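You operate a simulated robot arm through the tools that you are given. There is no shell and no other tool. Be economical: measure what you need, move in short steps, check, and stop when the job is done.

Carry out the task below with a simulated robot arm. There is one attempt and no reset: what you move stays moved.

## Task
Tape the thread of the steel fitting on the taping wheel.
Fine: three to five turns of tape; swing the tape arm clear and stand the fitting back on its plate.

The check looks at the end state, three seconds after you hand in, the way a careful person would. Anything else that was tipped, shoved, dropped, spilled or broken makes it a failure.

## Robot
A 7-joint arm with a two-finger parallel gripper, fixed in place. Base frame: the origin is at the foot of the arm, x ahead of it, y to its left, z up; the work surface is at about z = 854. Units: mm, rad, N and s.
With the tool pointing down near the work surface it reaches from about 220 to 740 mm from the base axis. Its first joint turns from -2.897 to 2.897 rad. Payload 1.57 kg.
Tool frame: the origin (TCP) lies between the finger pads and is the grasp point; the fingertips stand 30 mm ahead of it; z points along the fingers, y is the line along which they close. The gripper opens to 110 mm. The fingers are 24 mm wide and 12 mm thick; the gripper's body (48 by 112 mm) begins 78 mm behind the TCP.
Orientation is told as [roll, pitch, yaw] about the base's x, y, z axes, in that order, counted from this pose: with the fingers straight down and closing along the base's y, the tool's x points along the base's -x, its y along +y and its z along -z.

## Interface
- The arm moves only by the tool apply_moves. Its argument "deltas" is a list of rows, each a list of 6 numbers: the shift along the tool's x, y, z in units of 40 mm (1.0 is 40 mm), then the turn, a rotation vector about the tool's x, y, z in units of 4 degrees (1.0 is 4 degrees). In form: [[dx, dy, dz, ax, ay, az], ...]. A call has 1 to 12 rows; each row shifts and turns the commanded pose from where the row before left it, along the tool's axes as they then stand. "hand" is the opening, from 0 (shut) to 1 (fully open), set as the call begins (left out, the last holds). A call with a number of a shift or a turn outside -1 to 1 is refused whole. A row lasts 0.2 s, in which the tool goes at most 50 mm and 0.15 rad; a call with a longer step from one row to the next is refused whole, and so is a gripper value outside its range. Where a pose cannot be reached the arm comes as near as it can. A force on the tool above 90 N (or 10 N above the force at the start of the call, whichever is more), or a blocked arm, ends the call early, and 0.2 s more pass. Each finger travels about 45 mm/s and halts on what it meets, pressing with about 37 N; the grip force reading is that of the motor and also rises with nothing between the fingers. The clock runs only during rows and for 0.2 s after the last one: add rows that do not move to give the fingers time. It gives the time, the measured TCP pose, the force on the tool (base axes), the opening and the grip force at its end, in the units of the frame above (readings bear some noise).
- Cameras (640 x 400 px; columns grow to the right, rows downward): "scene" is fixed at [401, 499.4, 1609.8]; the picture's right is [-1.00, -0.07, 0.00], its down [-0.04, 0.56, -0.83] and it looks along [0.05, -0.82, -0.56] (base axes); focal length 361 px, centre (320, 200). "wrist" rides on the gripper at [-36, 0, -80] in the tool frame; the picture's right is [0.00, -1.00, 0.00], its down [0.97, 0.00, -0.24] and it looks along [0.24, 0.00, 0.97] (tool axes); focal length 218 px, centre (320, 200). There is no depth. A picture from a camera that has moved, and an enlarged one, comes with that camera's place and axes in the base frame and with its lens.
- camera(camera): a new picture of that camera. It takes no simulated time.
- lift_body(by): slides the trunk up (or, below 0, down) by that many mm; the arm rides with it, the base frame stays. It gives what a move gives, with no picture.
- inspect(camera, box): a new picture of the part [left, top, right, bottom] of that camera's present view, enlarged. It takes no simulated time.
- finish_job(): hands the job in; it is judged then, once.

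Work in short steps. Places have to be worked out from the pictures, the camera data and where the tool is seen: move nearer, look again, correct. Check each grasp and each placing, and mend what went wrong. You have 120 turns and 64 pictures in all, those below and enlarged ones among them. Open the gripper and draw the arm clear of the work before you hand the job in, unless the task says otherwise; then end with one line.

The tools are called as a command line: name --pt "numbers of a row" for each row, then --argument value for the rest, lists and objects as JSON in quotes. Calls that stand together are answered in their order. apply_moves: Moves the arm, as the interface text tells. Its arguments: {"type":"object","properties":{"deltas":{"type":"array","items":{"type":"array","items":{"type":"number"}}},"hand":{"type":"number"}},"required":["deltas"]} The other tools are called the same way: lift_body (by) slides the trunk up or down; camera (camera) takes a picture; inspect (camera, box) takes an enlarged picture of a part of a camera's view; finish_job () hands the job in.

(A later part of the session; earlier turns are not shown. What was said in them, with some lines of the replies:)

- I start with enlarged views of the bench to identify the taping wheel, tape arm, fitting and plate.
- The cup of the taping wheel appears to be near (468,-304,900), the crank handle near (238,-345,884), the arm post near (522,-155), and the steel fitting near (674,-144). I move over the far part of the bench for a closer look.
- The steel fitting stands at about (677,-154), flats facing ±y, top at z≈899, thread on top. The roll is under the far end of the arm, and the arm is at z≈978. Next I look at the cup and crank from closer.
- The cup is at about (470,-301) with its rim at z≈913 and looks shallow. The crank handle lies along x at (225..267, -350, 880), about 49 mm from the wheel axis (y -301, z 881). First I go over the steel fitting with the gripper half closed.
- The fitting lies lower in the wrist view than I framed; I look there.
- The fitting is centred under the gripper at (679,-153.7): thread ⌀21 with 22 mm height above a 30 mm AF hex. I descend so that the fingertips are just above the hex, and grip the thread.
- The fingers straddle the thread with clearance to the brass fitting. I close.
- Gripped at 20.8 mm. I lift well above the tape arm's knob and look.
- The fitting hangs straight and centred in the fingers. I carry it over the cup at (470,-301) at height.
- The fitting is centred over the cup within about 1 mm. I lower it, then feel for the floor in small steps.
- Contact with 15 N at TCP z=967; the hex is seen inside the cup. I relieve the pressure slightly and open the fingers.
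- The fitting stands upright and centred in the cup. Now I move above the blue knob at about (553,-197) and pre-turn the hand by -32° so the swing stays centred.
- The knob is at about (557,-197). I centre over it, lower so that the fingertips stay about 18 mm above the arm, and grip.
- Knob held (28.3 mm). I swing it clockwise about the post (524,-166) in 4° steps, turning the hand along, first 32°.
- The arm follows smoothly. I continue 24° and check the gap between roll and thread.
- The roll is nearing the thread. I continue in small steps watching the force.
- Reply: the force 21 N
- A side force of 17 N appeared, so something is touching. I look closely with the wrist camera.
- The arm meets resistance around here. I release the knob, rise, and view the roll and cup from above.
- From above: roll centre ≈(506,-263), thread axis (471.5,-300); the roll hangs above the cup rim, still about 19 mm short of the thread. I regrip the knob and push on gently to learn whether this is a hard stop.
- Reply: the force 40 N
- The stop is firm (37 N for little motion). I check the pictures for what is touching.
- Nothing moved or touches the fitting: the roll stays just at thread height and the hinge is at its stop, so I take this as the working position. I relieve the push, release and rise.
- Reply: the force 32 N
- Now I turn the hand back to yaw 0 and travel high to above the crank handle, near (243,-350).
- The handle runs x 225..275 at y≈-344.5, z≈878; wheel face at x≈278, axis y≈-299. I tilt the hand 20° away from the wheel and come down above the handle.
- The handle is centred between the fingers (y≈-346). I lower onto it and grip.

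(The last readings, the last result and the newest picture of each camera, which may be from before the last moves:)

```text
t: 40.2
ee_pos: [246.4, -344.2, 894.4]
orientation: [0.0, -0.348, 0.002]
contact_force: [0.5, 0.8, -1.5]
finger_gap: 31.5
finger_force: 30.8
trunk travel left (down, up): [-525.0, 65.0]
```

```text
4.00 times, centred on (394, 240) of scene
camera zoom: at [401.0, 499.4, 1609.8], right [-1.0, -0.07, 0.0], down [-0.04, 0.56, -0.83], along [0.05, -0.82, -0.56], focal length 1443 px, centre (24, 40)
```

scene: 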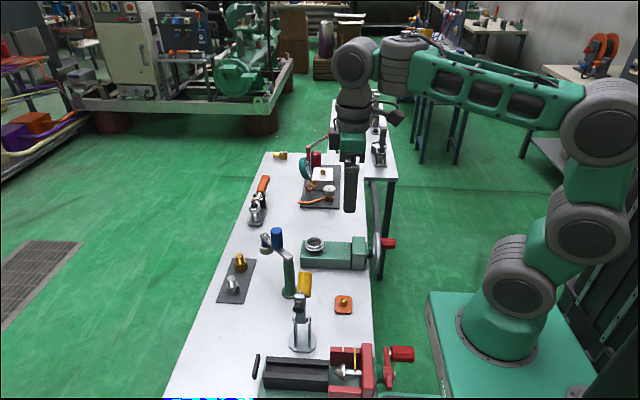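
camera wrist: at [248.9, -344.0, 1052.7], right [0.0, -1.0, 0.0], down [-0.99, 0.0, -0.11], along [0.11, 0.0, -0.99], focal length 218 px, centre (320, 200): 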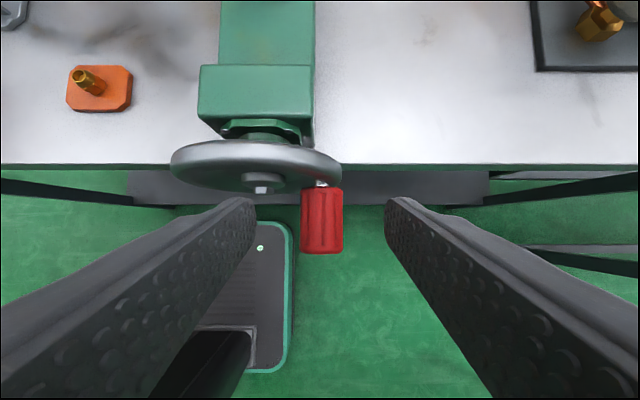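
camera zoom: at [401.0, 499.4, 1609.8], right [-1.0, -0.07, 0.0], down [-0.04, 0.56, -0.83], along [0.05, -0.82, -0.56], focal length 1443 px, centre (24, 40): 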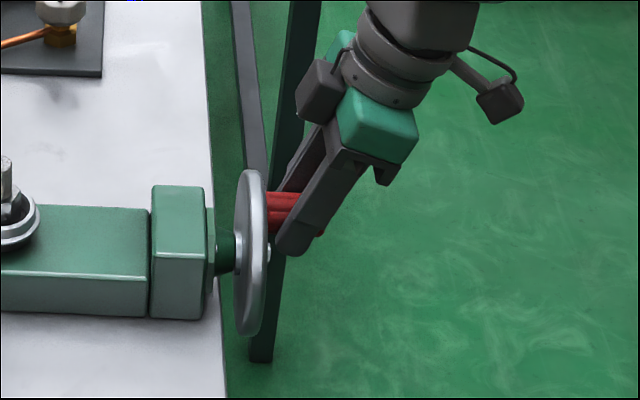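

The handle is held (31.5 mm). I test the crank by 45° upward on a 47 mm circle and watch forces and the cup.

apply_moves --pt "-0.104 0.04 -0.2858 0 0 0" --pt "-0.097 0.1175 -0.2665 0 0 0" --pt "-0.0832 0.18675 -0.2287 0 0 0" --pt "0 0 0 0 0 0"

inspect --camera "scene" --box '[290, 200, 418, 280]'

```text
t: 41.2
ee_pos: [245.4, -331.4, 927.0]
orientation: [0.001, -0.352, 0.003]
contact_force: [-0.8, -0.5, -0.1]
finger_gap: 0.1
finger_force: 20.9
trunk travel left (down, up): [-525.0, 65.0]
```

```text
5.00 times, centred on (354, 240) of scene
camera zoom: at [401.0, 499.4, 1609.8], right [-1.0, -0.07, 0.0], down [-0.04, 0.56, -0.83], along [0.05, -0.82, -0.56], focal length 1804 px, centre (150, 0)
```

zoom: 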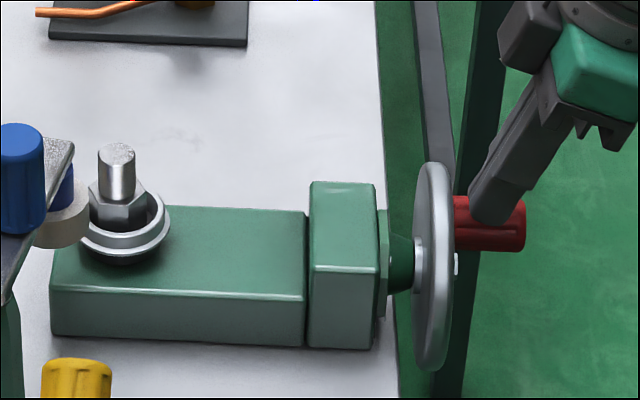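

The fingers slipped off the top: my grip was too shallow. I rise, reopen and look again before gripping deeper.

apply_moves --pt "-0.25 -0.34 -0.7 0 0 0" --pt "0 0 0 0 0 0" --pt "0 0 0 0 0 0" --pt "0 0 0 0 0 0" --hand 0.6

inspect --camera "wrist" --box '[160, 120, 480, 320]'

```text
t: 42.2
ee_pos: [245.8, -344.5, 957.7]
orientation: [0.0, -0.348, 0.0]
contact_force: [0.3, -0.6, -0.7]
finger_gap: 66.2
finger_force: 0.0
trunk travel left (down, up): [-525.0, 65.0]
```

```text
2.00 times, centred on (320, 220) of wrist
camera zoom: at [251.1, -345.6, 1044.7], right [0.0, -1.0, 0.0], down [-0.99, 0.0, -0.11], along [0.11, 0.0, -0.99], focal length 436 px, centre (320, 160)
```

zoom: 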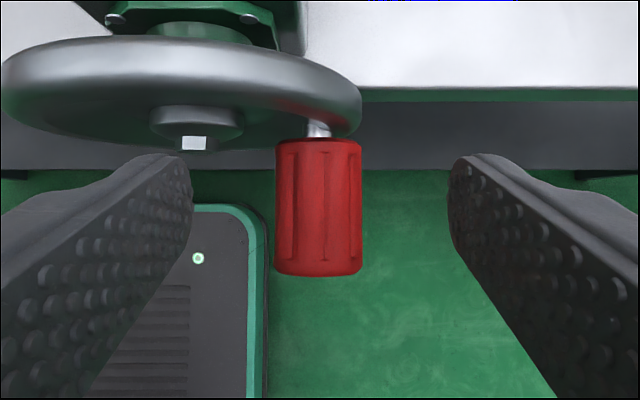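

The handle centre is at (252,-345.5,~884), nut axis y≈-299. I go deeper so that the handle sits at the pad centres, grip, and test slowly.

apply_moves --pt "0.35 -0.02 0.855 0 0 0" --pt "0.35 0 0.855 0 0 0" --pt "0 0 0 0 0 0"

apply_moves --pt "0 0 0 0 0 0" --pt "0 0 0 0 0 0" --pt "0 0 0 0 0 0" --pt "0 0 0 0 0 0" --pt "0 0 0 0 0 0" --hand 0

apply_moves --pt "-0.052 0.01 -0.143 0 0 0" --pt "-0.052 0.03 -0.143 0 0 0" --pt "0 0 0 0 0 0"

```text
t: 43.0
ee_pos: [243.9, -345.2, 884.5]
orientation: [0.0, -0.35, 0.001]
contact_force: [0.3, -0.6, 0.5]
finger_gap: 66.0
finger_force: 0.1
trunk travel left (down, up): [-525.0, 65.0]
```

```text
t: 44.2
ee_pos: [242.9, -345.3, 884.7]
orientation: [0.002, -0.349, 0.001]
contact_force: [0.2, 6.2, -0.7]
finger_gap: 31.2
finger_force: 39.2
trunk travel left (down, up): [-525.0, 65.0]
```

```text
t: 45.0
ee_pos: [243.6, -345.5, 892.5]
orientation: [0.006, -0.346, -0.004]
contact_force: [8.4, -8.0, -49.8]
finger_gap: 30.5
finger_force: 37.8
trunk travel left (down, up): [-525.0, 65.0]
```

Upward meets 50 N, perhaps it doesn't turn that way. I go back and try the downward direction.

apply_moves --pt "0.052 -0.03 0.143 0 0 0" --pt "0.052 -0.01 0.143 0 0 0" --pt "0 0 0 0 0 0"

apply_moves --pt "0.052 0.01 0.143 0 0 0" --pt "0.052 0.03 0.143 0 0 0" --pt "0 0 0 0 0 0"

inspect --camera "scene" --box '[290, 200, 418, 280]'

```text
t: 45.8
ee_pos: [243.4, -345.3, 884.1]
orientation: [0.0, -0.35, 0.002]
contact_force: [-1.2, 13.1, 2.6]
finger_gap: 30.2
finger_force: 39.5
trunk travel left (down, up): [-525.0, 65.0]
```

```text
t: 46.6
ee_pos: [244.0, -339.9, 870.5]
orientation: [0.001, -0.349, 0.003]
contact_force: [1.5, 24.7, 11.0]
finger_gap: 30.3
finger_force: 39.7
trunk travel left (down, up): [-525.0, 65.0]
```

```text
5.00 times, centred on (354, 240) of scene
camera zoom: at [401.0, 499.4, 1609.8], right [-1.0, -0.07, 0.0], down [-0.04, 0.56, -0.83], along [0.05, -0.82, -0.56], focal length 1804 px, centre (150, 0)
```

zoom: 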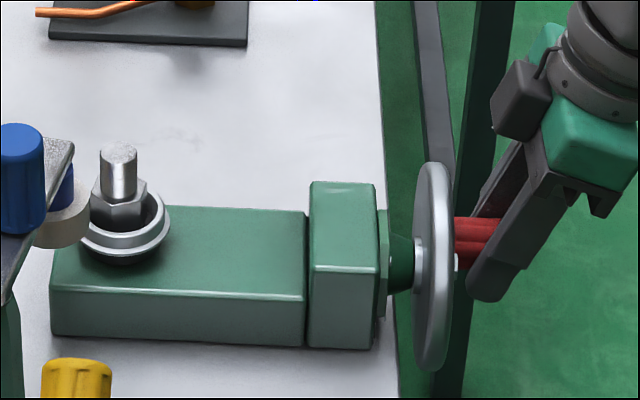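

Downward it turns freely: the handle moved to (-339.9, 870.5), which fits an axis near (y -298.5, z 893) with R≈47.5. I continue on that circle and check.

apply_moves --pt "0.108 0.29 0.296 0 0 0" --pt "0.064 0.246 0.176 0 0 0" --pt "0 0 0 0 0 0"

```text
t: 47.4
ee_pos: [243.6, -323.8, 851.8]
orientation: [-0.004, -0.351, 0.0]
contact_force: [6.4, 0.1, 1.1]
finger_gap: 30.1
finger_force: 40.5
trunk travel left (down, up): [-525.0, 65.0]
```

Small forces on this circle. I continue through the bottom.

apply_moves --pt "0.041 0.28625 0.1128 0 0 0" --pt "0.0137 0.3075 0.0376 0 0 0" --pt "-0.0137 0.3075 -0.0376 0 0 0" --pt "-0.041 0.28625 -0.1128 0 0 0"

inspect --camera "scene" --box '[290, 200, 418, 280]'

```text
t: 48.4
ee_pos: [243.1, -276.3, 851.0]
orientation: [-0.002, -0.351, 0.0]
contact_force: [10.5, -0.7, 3.2]
finger_gap: 30.3
finger_force: 39.6
trunk travel left (down, up): [-525.0, 65.0]
```

```text
5.00 times, centred on (354, 240) of scene
camera zoom: at [401.0, 499.4, 1609.8], right [-1.0, -0.07, 0.0], down [-0.04, 0.56, -0.83], along [0.05, -0.82, -0.56], focal length 1804 px, centre (150, 0)
```

zoom: 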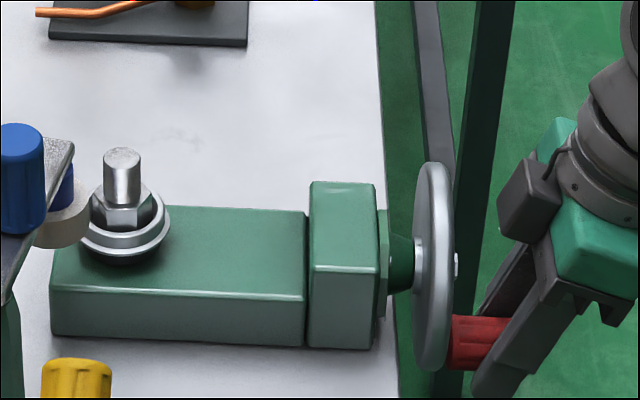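

The crank turns and the fitting rotates in the cup. I go on up the near side.

apply_moves --pt "-0.0641 0.24625 -0.1763 0 0 0" --pt "-0.0842 0.1875 -0.2315 0 0 0" --pt "-0.0979 0.12 -0.2691 0 0 0" --pt "-0.1052 0.04 -0.2891 0 0 0"

```text
t: 49.4
ee_pos: [243.6, -254.7, 892.1]
orientation: [-0.003, -0.348, 0.001]
contact_force: [10.7, -21.0, -1.6]
finger_gap: 30.2
finger_force: 39.3
trunk travel left (down, up): [-525.0, 65.0]
```

Readings now fit a better circle: axis (y -300, z 890), R≈45.4. I correct to it and pass over the top.

apply_moves --pt "-0.0749 -0.129 -0.206 0 0 0" --pt "-0.0936 -0.1133 -0.2574 0 0 0" --pt "-0.0804 -0.1805 -0.2209 0 0 0" --pt "-0.0617 -0.235 -0.1697 0 0 0" --pt "-0.0387 -0.2738 -0.1065 0 0 0" --pt "-0.0133 -0.2938 -0.0365 0 0 0"

inspect --camera "scene" --box '[290, 200, 418, 280]'

```text
t: 50.8
ee_pos: [242.7, -300.9, 935.0]
orientation: [0.0, -0.349, 0.002]
contact_force: [8.2, -0.8, -0.8]
finger_gap: 30.0
finger_force: 39.5
trunk travel left (down, up): [-525.0, 65.0]
```

```text
5.00 times, centred on (354, 240) of scene
camera zoom: at [401.0, 499.4, 1609.8], right [-1.0, -0.07, 0.0], down [-0.04, 0.56, -0.83], along [0.05, -0.82, -0.56], focal length 1804 px, centre (150, 0)
```

zoom: 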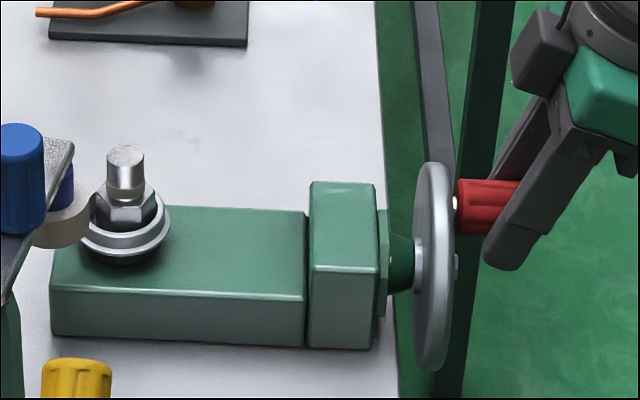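

Forces are very small now. I complete the first full crank turn (to about 188°) and check the thread for tape.

apply_moves --pt "0.0133 -0.2938 0.0365 0 0 0" --pt "0.0387 -0.2738 0.1065 0 0 0" --pt "0.0617 -0.235 0.1697 0 0 0" --pt "0.0804 -0.1805 0.2209 0 0 0" --pt "0.0936 -0.1133 0.2574 0 0 0" --pt "0.1005 -0.0388 0.2762 0 0 0" --pt "0.05 0.008 0.138 0 0 0" --pt "0 0 0 0 0 0"

inspect --camera "scene" --box '[284, 218, 348, 258]'

```text
t: 52.6
ee_pos: [242.9, -344.5, 883.2]
orientation: [0.002, -0.349, 0.0]
contact_force: [4.4, 14.1, 1.2]
finger_gap: 30.2
finger_force: 39.5
trunk travel left (down, up): [-525.0, 65.0]
```

```text
10.00 times, centred on (316, 238) of scene
camera zoom: at [401.0, 499.4, 1609.8], right [-1.0, -0.07, 0.0], down [-0.04, 0.56, -0.83], along [0.05, -0.82, -0.56], focal length 3608 px, centre (360, -180)
```

zoom: 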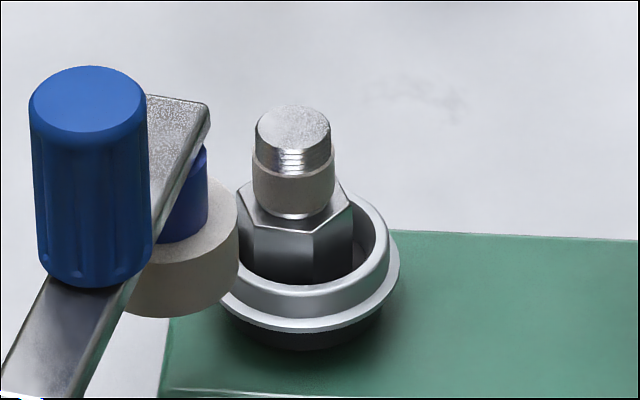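

Tape is laid on the thread, so the setup works. To learn the gear ratio I turn just 30° more and compare the hex.

apply_moves --pt "0.0978 0.0765 0.2688 0 0 0" --pt "0.0878 0.148 0.2413 0 0 0" --pt "0 0 0 0 0 0"

inspect --camera "scene" --box '[284, 218, 348, 258]'

```text
t: 53.4
ee_pos: [243.0, -336.5, 862.8]
orientation: [-0.003, -0.349, 0.002]
contact_force: [6.1, 13.3, 10.5]
finger_gap: 30.2
finger_force: 39.3
trunk travel left (down, up): [-525.0, 65.0]
```

```text
10.00 times, centred on (316, 238) of scene
camera zoom: at [401.0, 499.4, 1609.8], right [-1.0, -0.07, 0.0], down [-0.04, 0.56, -0.83], along [0.05, -0.82, -0.56], focal length 3608 px, centre (360, -180)
```

zoom: 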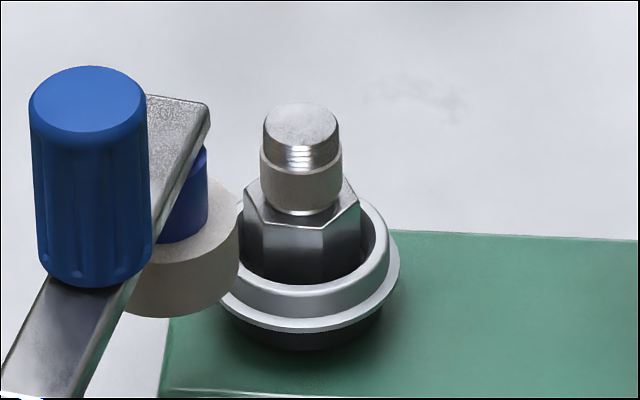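

The hex looks almost unchanged after 30° of crank, hinting at a 2:1 gear. A further 15° will settle it (30° vs 15° of hex).

apply_moves --pt "0.0716 0.2095 0.1969 0 0 0" --pt "0 0 0 0 0 0"

inspect --camera "scene" --box '[284, 218, 348, 258]'

```text
t: 54.0
ee_pos: [243.3, -327.9, 854.7]
orientation: [-0.002, -0.351, 0.003]
contact_force: [5.0, 10.5, 14.2]
finger_gap: 30.3
finger_force: 39.4
trunk travel left (down, up): [-525.0, 65.0]
```

```text
10.00 times, centred on (316, 238) of scene
camera zoom: at [401.0, 499.4, 1609.8], right [-1.0, -0.07, 0.0], down [-0.04, 0.56, -0.83], along [0.05, -0.82, -0.56], focal length 3608 px, centre (360, -180)
```

zoom: 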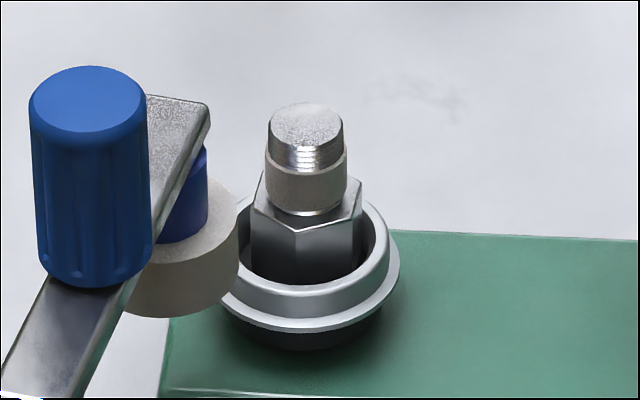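

An edge shifted by about 30°, so the gear is 2:1: the fitting has made ~2.25 turns. I crank on to 720° total (four turns); first this half.

apply_moves --pt "0.0282 0.1235 0.0776 0 0 0" --pt "0.0387 0.2738 0.1065 0 0 0" --pt "0.0133 0.2938 0.0365 0 0 0" --pt "-0.0133 0.2938 -0.0365 0 0 0" --pt "-0.0387 0.2738 -0.1065 0 0 0" --pt "-0.0617 0.235 -0.1697 0 0 0" --pt "-0.0804 0.1805 -0.2209 0 0 0" --pt "-0.0936 0.1133 -0.2574 0 0 0" --pt "-0.1005 0.0388 -0.2762 0 0 0" --pt "-0.1005 -0.0388 -0.2762 0 0 0" --pt "-0.0936 -0.1133 -0.2574 0 0 0" --pt "-0.0804 -0.1805 -0.2209 0 0 0"

apply_moves --pt "-0.0617 -0.235 -0.1697 0 0 0" --pt "-0.0387 -0.2738 -0.1065 0 0 0" --pt "-0.0133 -0.2938 -0.0365 0 0 0" --pt "0.0133 -0.2938 0.0365 0 0 0" --pt "0.0387 -0.2738 0.1065 0 0 0" --pt "0.0617 -0.235 0.1697 0 0 0" --pt "0.0804 -0.1805 0.2209 0 0 0" --pt "0.0936 -0.1133 0.2574 0 0 0" --pt "0.1005 -0.0388 0.2762 0 0 0" --pt "0.05 0.008 0.138 0 0 0" --pt "0 0 0 0 0 0"

inspect --camera "scene" --box '[284, 218, 348, 258]'

```text
t: 56.6
ee_pos: [243.0, -268.4, 922.3]
orientation: [-0.003, -0.35, 0.003]
contact_force: [11.0, 6.1, 6.7]
finger_gap: 30.3
finger_force: 39.2
trunk travel left (down, up): [-525.0, 65.0]
```

```text
t: 59.0
ee_pos: [242.9, -344.8, 882.3]
orientation: [0.002, -0.347, 0.001]
contact_force: [9.1, 11.2, 0.8]
finger_gap: 30.3
finger_force: 39.9
trunk travel left (down, up): [-525.0, 65.0]
```

```text
10.00 times, centred on (316, 238) of scene
camera zoom: at [401.0, 499.4, 1609.8], right [-1.0, -0.07, 0.0], down [-0.04, 0.56, -0.83], along [0.05, -0.82, -0.56], focal length 3608 px, centre (360, -180)
```

zoom: 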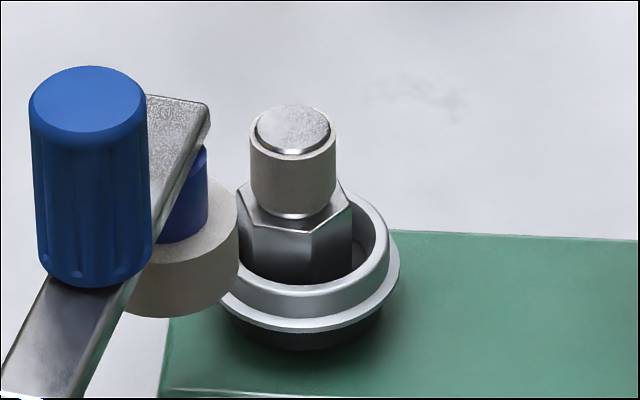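

Tape now covers the thread. I release the crank, withdraw along the tool axis, and untilt high up.

apply_moves --pt "0 0 0 0 0 0" --pt "0 0 0 0 0 0" --pt "0 0 0 0 0 0" --pt "0 0 0 0 0 0" --pt "-0.2 0 -0.8 0 0 0" --pt "-0.3 0 -0.9 0 0 0" --pt "-0.3 0 -0.9 0 0 0" --pt "-0.3 0 -0.9 0 0 0" --pt "-0.3 0 -0.9 0 0 0" --pt "-0.3 0 -0.9 0 0 0" --pt "-0.3 0 -0.9 0 0 0" --pt "0 0 0 0 0 0" --hand 0.6

apply_moves --pt "0 0 0 0 1 0" --pt "0 0 0 0 1 0" --pt "0 0 0 0 1 0" --pt "0 0 0 0 1 0" --pt "0 0 0 0 1 0" --pt "0 0 0 0 0 0"

```text
t: 61.6
ee_pos: [232.2, -346.3, 1143.1]
orientation: [0.001, -0.348, 0.0]
contact_force: [0.4, -0.4, -0.6]
finger_gap: 65.9
finger_force: 0.0
trunk travel left (down, up): [-525.0, 65.0]
```

```text
t: 63.0
ee_pos: [234.0, -347.1, 1144.0]
orientation: [-0.001, -0.001, 0.003]
contact_force: [0.2, -0.4, -0.6]
finger_gap: 66.1
finger_force: 0.0
trunk travel left (down, up): [-525.0, 65.0]
```

Now back to the tape arm's knob at (515.5,-208.5), with the hand turned to yaw -36°.

apply_moves --pt "-0.88 0.433 0 0 0 0" --pt "-0.88 0.433 0 0 0 0" --pt "-0.88 0.433 0 0 0 0" --pt "-0.88 0.433 0 0 0 0" --pt "-0.88 0.433 0 0 0 0" --pt "-0.88 0.433 0 0 0 0" --pt "-0.88 0.433 0 0 0 0" --pt "-0.88 0.433 0 0 0 0" --pt "0 0 0 0 0 0"

apply_moves --pt "0 0 0 0 0 1" --pt "0 0 0 0 0 1" --pt "0 0 0 0 0 1" --pt "0 0 0 0 0 1" --pt "0 0 0 0 0 1" --pt "0 0 0 0 0 1" --pt "0 0 0 0 0 1" --pt "0 0 0 0 0 1" --pt "0 0 0 0 0 1" --pt "0 0 0 0 0 0"

inspect --camera "wrist" --box '[220, 130, 420, 255]'

```text
t: 65.0
ee_pos: [514.7, -209.4, 1141.8]
orientation: [0.001, 0.0, 0.001]
contact_force: [0.7, 0.5, -0.2]
finger_gap: 66.0
finger_force: 0.0
trunk travel left (down, up): [-525.0, 65.0]
```

```text
t: 67.2
ee_pos: [515.7, -208.3, 1143.9]
orientation: [0.001, 0.0, -0.629]
contact_force: [0.2, -0.2, 0.2]
finger_gap: 66.0
finger_force: 0.0
trunk travel left (down, up): [-525.0, 65.0]
```

```text
3.20 times, centred on (320, 192) of wrist
camera zoom: at [542.7, -229.9, 1224.2], right [-0.59, -0.81, 0.0], down [-0.78, 0.57, 0.24], along [-0.19, 0.14, -0.97], focal length 698 px, centre (320, 224)
```

zoom: 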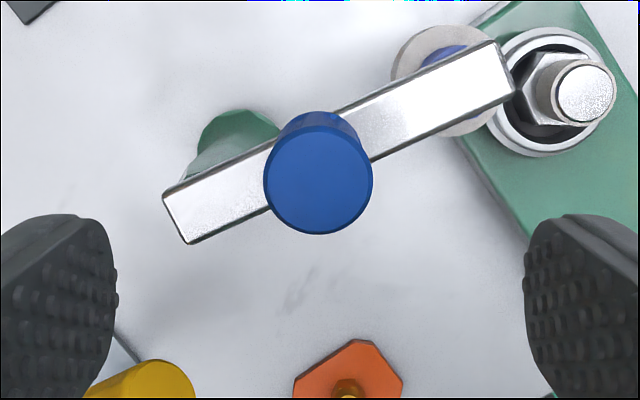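

The knob is centred. I descend and grip it.

apply_moves --pt "0 0 0.8 0 0 0" --pt "0 0 0.8 0 0 0" --pt "0 0 0.7 0 0 0" --pt "0 0 0.6 0 0 0" --pt "0 0 0 0 0 0"

apply_moves --pt "0 0 0 0 0 0" --pt "0 0 0 0 0 0" --pt "0 0 0 0 0 0" --pt "0 0 0 0 0 0" --pt "0 0 0 0 0 0" --hand 0

```text
t: 68.4
ee_pos: [514.3, -208.5, 1027.5]
orientation: [-0.001, 0.0, -0.63]
contact_force: [0.1, -0.1, 0.0]
finger_gap: 66.0
finger_force: 0.0
trunk travel left (down, up): [-525.0, 65.0]
```

```text
t: 69.6
ee_pos: [514.2, -208.3, 1028.5]
orientation: [0.001, 0.0, -0.628]
contact_force: [2.8, 2.2, -0.5]
finger_gap: 28.3
finger_force: 38.2
trunk travel left (down, up): [-525.0, 65.0]
```

Held. I swing the arm back counter-clockwise about 52° to its original clear position.

apply_moves --pt "-0.0686 0.0326 0 0 0 -1" --pt "-0.0686 0.0326 0 0 0 -1" --pt "-0.0686 0.0326 0 0 0 -1" --pt "-0.0686 0.0326 0 0 0 -1" --pt "-0.0686 0.0326 0 0 0 -1" --pt "-0.0686 0.0326 0 0 0 -1" --pt "-0.0686 0.0326 0 0 0 -1" --pt "-0.0686 0.0326 0 0 0 -1" --pt "-0.0686 0.0326 0 0 0 -1" --pt "-0.0686 0.0326 0 0 0 -1" --pt "-0.0686 0.0326 0 0 0 -1" --pt "0 0 0 0 0 0"

apply_moves --pt "-0.0686 0.0326 0 0 0 -1" --pt "-0.0686 0.0326 0 0 0 -1" --pt "0 0 0 0 0 0"

```text
t: 72.2
ee_pos: [546.8, -203.0, 1027.8]
orientation: [-0.001, 0.0, 0.143]
contact_force: [12.2, -8.3, 9.2]
finger_gap: 28.2
finger_force: 38.8
trunk travel left (down, up): [-525.0, 65.0]
```

```text
t: 73.0
ee_pos: [552.1, -199.8, 1027.3]
orientation: [0.0, -0.002, 0.279]
contact_force: [13.6, -12.5, 10.6]
finger_gap: 28.0
finger_force: 37.4
trunk travel left (down, up): [-525.0, 65.0]
```

The arm is almost at its starting angle. One more step, then release and rise.

apply_moves --pt "-0.0686 0.0326 0 0 0 -1" --pt "0 0 0 0 0 0"

apply_moves --pt "0 0 0 0 0 0" --pt "0 0 0 0 0 0" --pt "0 0 0 0 0 0" --pt "0 0 -0.7 0 0 0" --pt "0 0 -0.9 0 0 0" --pt "0 0 -0.9 0 0 0" --pt "0 0 -0.3 0 0 0" --pt "0 0 0 0 0 0" --hand 0.6

inspect --camera "scene" --box '[230, 190, 390, 290]'

```text
t: 73.6
ee_pos: [554.6, -197.9, 1028.3]
orientation: [0.0, -0.002, 0.35]
contact_force: [14.1, -13.8, 13.7]
finger_gap: 28.2
finger_force: 37.9
trunk travel left (down, up): [-525.0, 65.0]
```

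```text
t: 75.4
ee_pos: [553.9, -197.4, 1140.3]
orientation: [0.0, -0.002, 0.35]
contact_force: [0.9, 0.8, -0.5]
finger_gap: 65.8
finger_force: 0.0
trunk travel left (down, up): [-525.0, 65.0]
```

```text
4.00 times, centred on (310, 240) of scene
camera zoom: at [401.0, 499.4, 1609.8], right [-1.0, -0.07, 0.0], down [-0.04, 0.56, -0.83], along [0.05, -0.82, -0.56], focal length 1443 px, centre (360, 40)
```

zoom: 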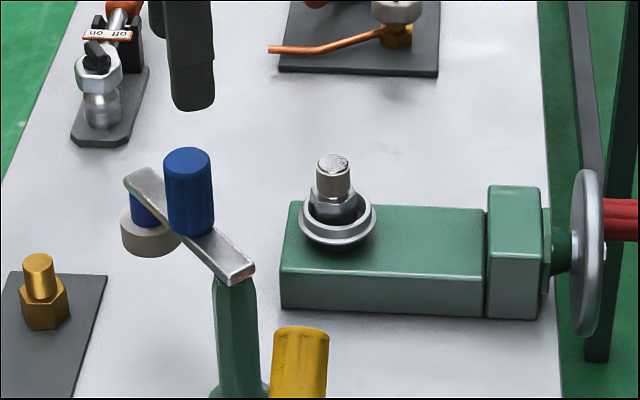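

The arm is clear. I turn back to yaw 0 and look at the taped fitting from above to grasp its hex rather than the tape.

apply_moves --pt "0 0 0 0 0 1" --pt "0 0 0 0 0 1" --pt "0 0 0 0 0 1" --pt "0 0 0 0 0 1" --pt "0 0 0 0 0 1" --pt "0.52 -0.645 0 0 0 0" --pt "0.52 -0.645 0 0 0 0" --pt "0.52 -0.645 0 0 0 0" --pt "0.52 -0.645 0 0 0 0" --pt "0 0 0.6 0 0 0" --pt "0 0 0.6 0 0 0" --pt "0 0 0 0 0 0"

inspect --camera "wrist" --box '[260, 150, 380, 225]'

```text
t: 78.0
ee_pos: [470.0, -300.0, 1092.1]
orientation: [0.0, 0.001, 0.0]
contact_force: [-0.9, -0.3, 0.7]
finger_gap: 65.8
finger_force: 0.1
trunk travel left (down, up): [-525.0, 65.0]
```

```text
5.33 times, centred on (320, 188) of wrist
camera zoom: at [505.8, -300.4, 1171.7], right [0.0, -1.0, 0.0], down [-0.97, 0.0, 0.24], along [-0.24, 0.0, -0.97], focal length 1164 px, centre (320, 267)
```

zoom: 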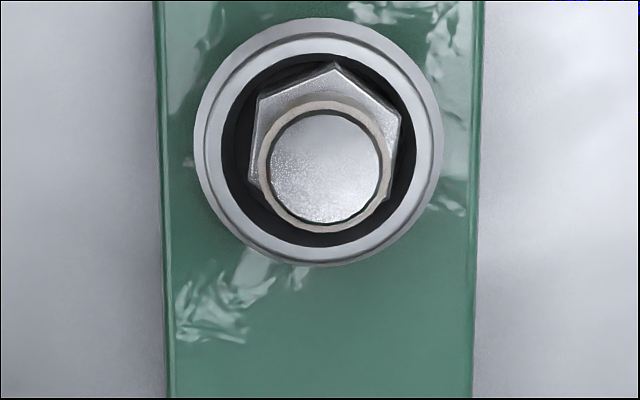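

The hex is turned about 8° clockwise, centre (471.5,-301.3). I align the hand to its flats and lower so the tips reach about 8 mm below the hex top.

apply_moves --pt "-0.033 -0.033 0 0 0 0" --pt "0 0 0 0 0 1" --pt "0 0 0 0 0 1" --pt "0 0 0.9 0 0 0" --pt "0 0 0.9 0 0 0" --pt "0 0 0.9 0 0 0" --pt "0 0 0.6 0 0 0" --pt "0 0 0.1 0 0 0" --pt "0 0 0 0 0 0"

inspect --camera "scene" --box '[270, 210, 366, 270]'

```text
t: 80.0
ee_pos: [471.4, -300.6, 956.4]
orientation: [-0.001, 0.001, -0.141]
contact_force: [0.1, 0.2, 0.4]
finger_gap: 66.1
finger_force: 0.2
trunk travel left (down, up): [-525.0, 65.0]
```

```text
6.67 times, centred on (318, 240) of scene
camera zoom: at [401.0, 499.4, 1609.8], right [-1.0, -0.07, 0.0], down [-0.04, 0.56, -0.83], along [0.05, -0.82, -0.56], focal length 2406 px, centre (333, -67)
```

zoom: 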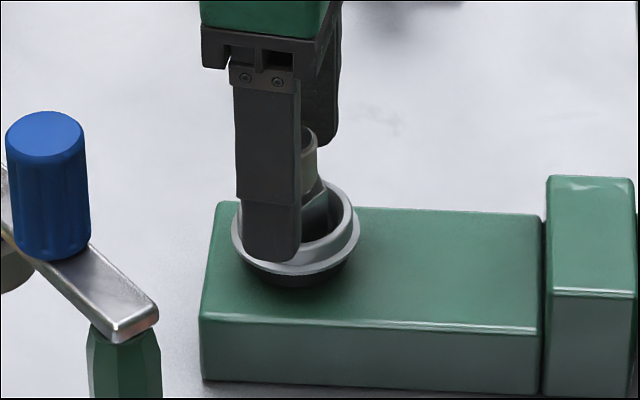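

Tips are at z≈926; I lower 3 mm more and close on the hex.

apply_moves --pt "0 0 0.09 0 0 0" --pt "0 0 0 0 0 0"

apply_moves --pt "0 0 0 0 0 0" --pt "0 0 0 0 0 0" --pt "0 0 0 0 0 0" --pt "0 0 0 0 0 0" --pt "0 0 0 0 0 0" --hand 0

```text
t: 80.6
ee_pos: [470.5, -300.7, 952.0]
orientation: [0.0, 0.001, -0.139]
contact_force: [-0.5, 0.2, 0.7]
finger_gap: 66.2
finger_force: 0.1
trunk travel left (down, up): [-525.0, 65.0]
```

```text
t: 81.8
ee_pos: [470.4, -300.2, 953.0]
orientation: [0.0, 0.0, -0.14]
contact_force: [-0.8, 1.2, 1.1]
finger_gap: 29.1
finger_force: 37.3
trunk travel left (down, up): [-525.0, 65.0]
```

Gripped at 29.1 mm, the hex flats. I lift and check.

apply_moves --pt "0 0 -0.3 0 0 0" --pt "0 0 -0.6 0 0 0" --pt "0 0 -0.8 0 0 0" --pt "0 0 -0.8 0 0 0" --pt "0 0 -0.8 0 0 0" --pt "0 0 -0.7 0 0 0" --pt "0 0 0 0 0 -1" --pt "0 0 0 0 0 -1" --pt "0 0 0 0 0 0"

inspect --camera "wrist" --box '[220, 120, 420, 270]'

```text
t: 83.8
ee_pos: [472.7, -301.6, 1111.9]
orientation: [0.001, 0.0, 0.001]
contact_force: [0.5, 0.4, -1.5]
finger_gap: 29.1
finger_force: 37.6
trunk travel left (down, up): [-525.0, 65.0]
```

```text
2.67 times, centred on (320, 195) of wrist
camera zoom: at [507.0, -301.6, 1192.3], right [0.0, -1.0, 0.0], down [-0.97, 0.0, 0.24], along [-0.24, 0.0, -0.97], focal length 582 px, centre (320, 213)
```

zoom: 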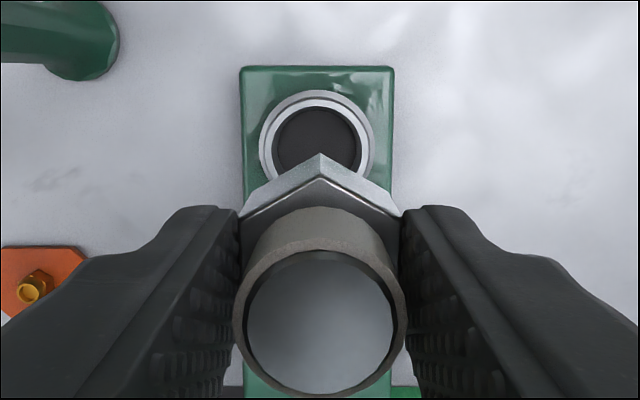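

Held straight; the thread is evenly taped. I carry it back above its place on the plate at (677.5,-154.2).

apply_moves --pt "-0.732 0.526 0 0 0 0" --pt "-0.732 0.526 0 0 0 0" --pt "-0.732 0.526 0 0 0 0" --pt "-0.732 0.526 0 0 0 0" --pt "-0.732 0.526 0 0 0 0" --pt "-0.732 0.526 0 0 0 0" --pt "-0.732 0.526 0 0 0 0" --pt "0 0 0.8 0 0 0" --pt "0 0 0.8 0 0 0" --pt "0 0 0.8 0 0 0" --pt "0 0 0.8 0 0 0" --pt "0 0 0 0 0 0"

inspect --camera "scene" --box '[190, 230, 318, 310]'

```text
t: 86.4
ee_pos: [675.6, -154.3, 982.7]
orientation: [-0.002, 0.002, 0.0]
contact_force: [0.3, 0.5, -2.2]
finger_gap: 29.3
finger_force: 37.2
trunk travel left (down, up): [-525.0, 65.0]
```

```text
5.00 times, centred on (254, 270) of scene
camera zoom: at [401.0, 499.4, 1609.8], right [-1.0, -0.07, 0.0], down [-0.04, 0.56, -0.83], along [0.05, -0.82, -0.56], focal length 1804 px, centre (650, -150)
```

zoom: 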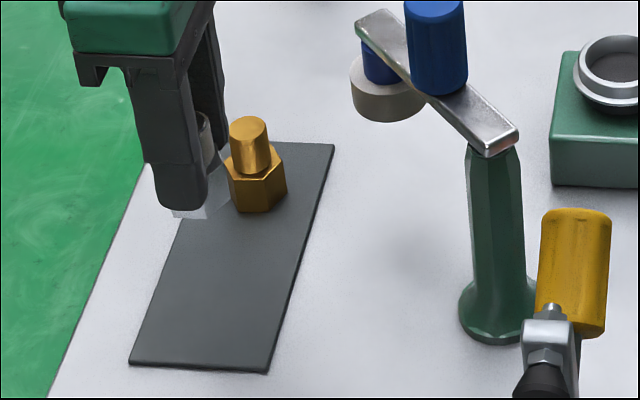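

Above its place. I lower and feel for the plate.

apply_moves --pt "-0.04 0 0.8 0 0 0" --pt "0 0 0.75 0 0 0" --pt "0 0 0.35 0 0 0" --pt "0 0 0.05 0 0 0" --pt "0 0 0.05 0 0 0" --pt "0 0 0 0 0 0"

```text
t: 87.8
ee_pos: [677.9, -154.1, 903.7]
orientation: [0.001, 0.0, 0.0]
contact_force: [-1.0, -0.1, -1.3]
finger_gap: 29.2
finger_force: 37.0
trunk travel left (down, up): [-525.0, 65.0]
```

No contact yet; a few finer steps down.

apply_moves --pt "0 0 0.04 0 0 0" --pt "0 0 0.03 0 0 0" --pt "0 0 0.03 0 0 0" --pt "0 0 0 0 0 0"

```text
t: 88.8
ee_pos: [678.5, -153.7, 901.7]
orientation: [0.0, -0.001, 0.0]
contact_force: [-0.1, 0.8, 1.5]
finger_gap: 29.3
finger_force: 36.8
trunk travel left (down, up): [-525.0, 65.0]
```

apply_moves --pt "0 0 0.04 0 0 0" --pt "0 0 0 0 0 0"

```text
t: 89.4
ee_pos: [679.0, -154.7, 900.3]
orientation: [0.001, -0.003, 0.001]
contact_force: [-1.3, 1.1, 11.8]
finger_gap: 29.5
finger_force: 36.6
trunk travel left (down, up): [-525.0, 65.0]
```

Contact with the plate (12 N). I release with a limited opening and rise straight up.

apply_moves --pt "0 0 -0.02 0 0 0" --pt "0 0 0 0 0 0" --pt "0 0 0 0 0 0" --pt "0 0 0 0 0 0" --pt "0 0 -0.4 0 0 0" --pt "0 0 -0.8 0 0 0" --pt "0 0 -0.9 0 0 0" --pt "0 0 -0.9 0 0 0" --pt "0 0 -0.9 0 0 0" --pt "0 0 -0.9 0 0 0" --pt "0 0 0 0 0 0" --hand 0.5

inspect --camera "scene" --box '[210, 220, 338, 300]'

camera --camera "wrist"

```text
t: 91.8
ee_pos: [677.1, -154.5, 1090.9]
orientation: [0.0, 0.0, 0.0]
contact_force: [0.1, 0.2, -0.3]
finger_gap: 55.1
finger_force: 0.1
trunk travel left (down, up): [-525.0, 65.0]
```

```text
5.00 times, centred on (274, 260) of scene
camera zoom: at [401.0, 499.4, 1609.8], right [-1.0, -0.07, 0.0], down [-0.04, 0.56, -0.83], along [0.05, -0.82, -0.56], focal length 1804 px, centre (550, -100)
```

zoom: 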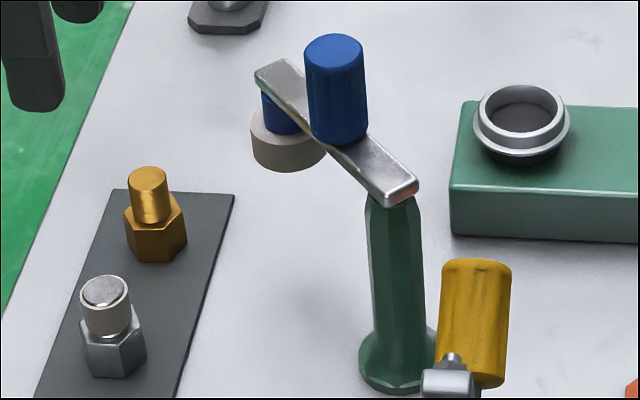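

```text
7 pictures are left
camera wrist: at [712.9, -154.1, 1172.3], right [0.0, -1.0, 0.0], down [-0.97, 0.0, 0.24], along [-0.24, 0.0, -0.97], focal length 218 px, centre (320, 200)
```

wrist: 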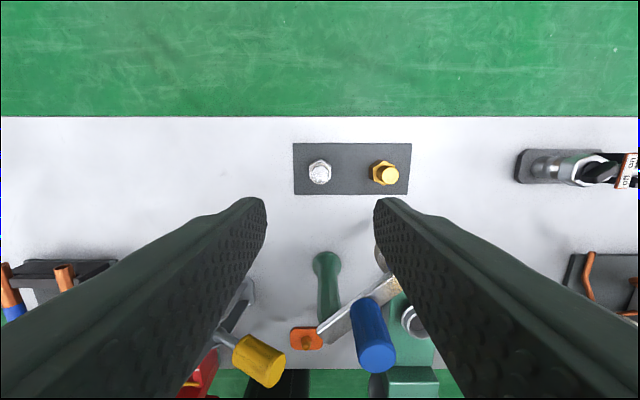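

The taped fitting stands upright on its plate, the tape arm is clear, and everything else is in place. I draw the arm up and away to its starting area.

apply_moves --pt "0 0 -0.9 0 0 0" --pt "0 0 -0.9 0 0 0" --pt "0 0 -0.9 0 0 0" --pt "0.9 0 0 0 0 0" --pt "0.9 0 0 0 0 0" --pt "0.9 0 0 0 0 0" --pt "0.9 0 0 0 0 0" --pt "0.9 0 0 0 0 0" --pt "0.9 0 0 0 0 0" --pt "0.9 0 0 0 0 0" --pt "0 0 0 0 0 0" --hand 1

camera --camera "scene"

```text
t: 94.2
ee_pos: [403.7, -147.9, 1187.4]
orientation: [-0.001, -0.001, 0.0]
contact_force: [-0.7, 0.1, 0.1]
finger_gap: 110.3
finger_force: 0.1
out of reach, approached as far as the arm can: row 2, 3
trunk travel left (down, up): [-525.0, 65.0]
```

```text
6 pictures are left
```

scene: 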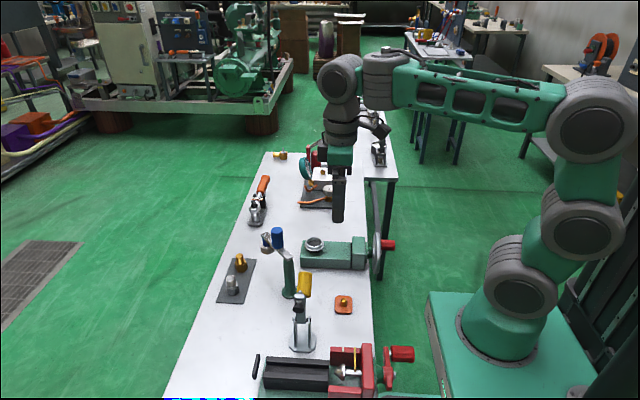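

The bench looks as it did at the start apart from the taped fitting; the arm is clear and open. I hand in.

finish_job

```text
The job is handed in.
```

The steel fitting has about four turns of tape on its thread and stands back on its plate; I worked out the count from the wheel's apparent 2:1 gearing, and the tape arm is swung clear.
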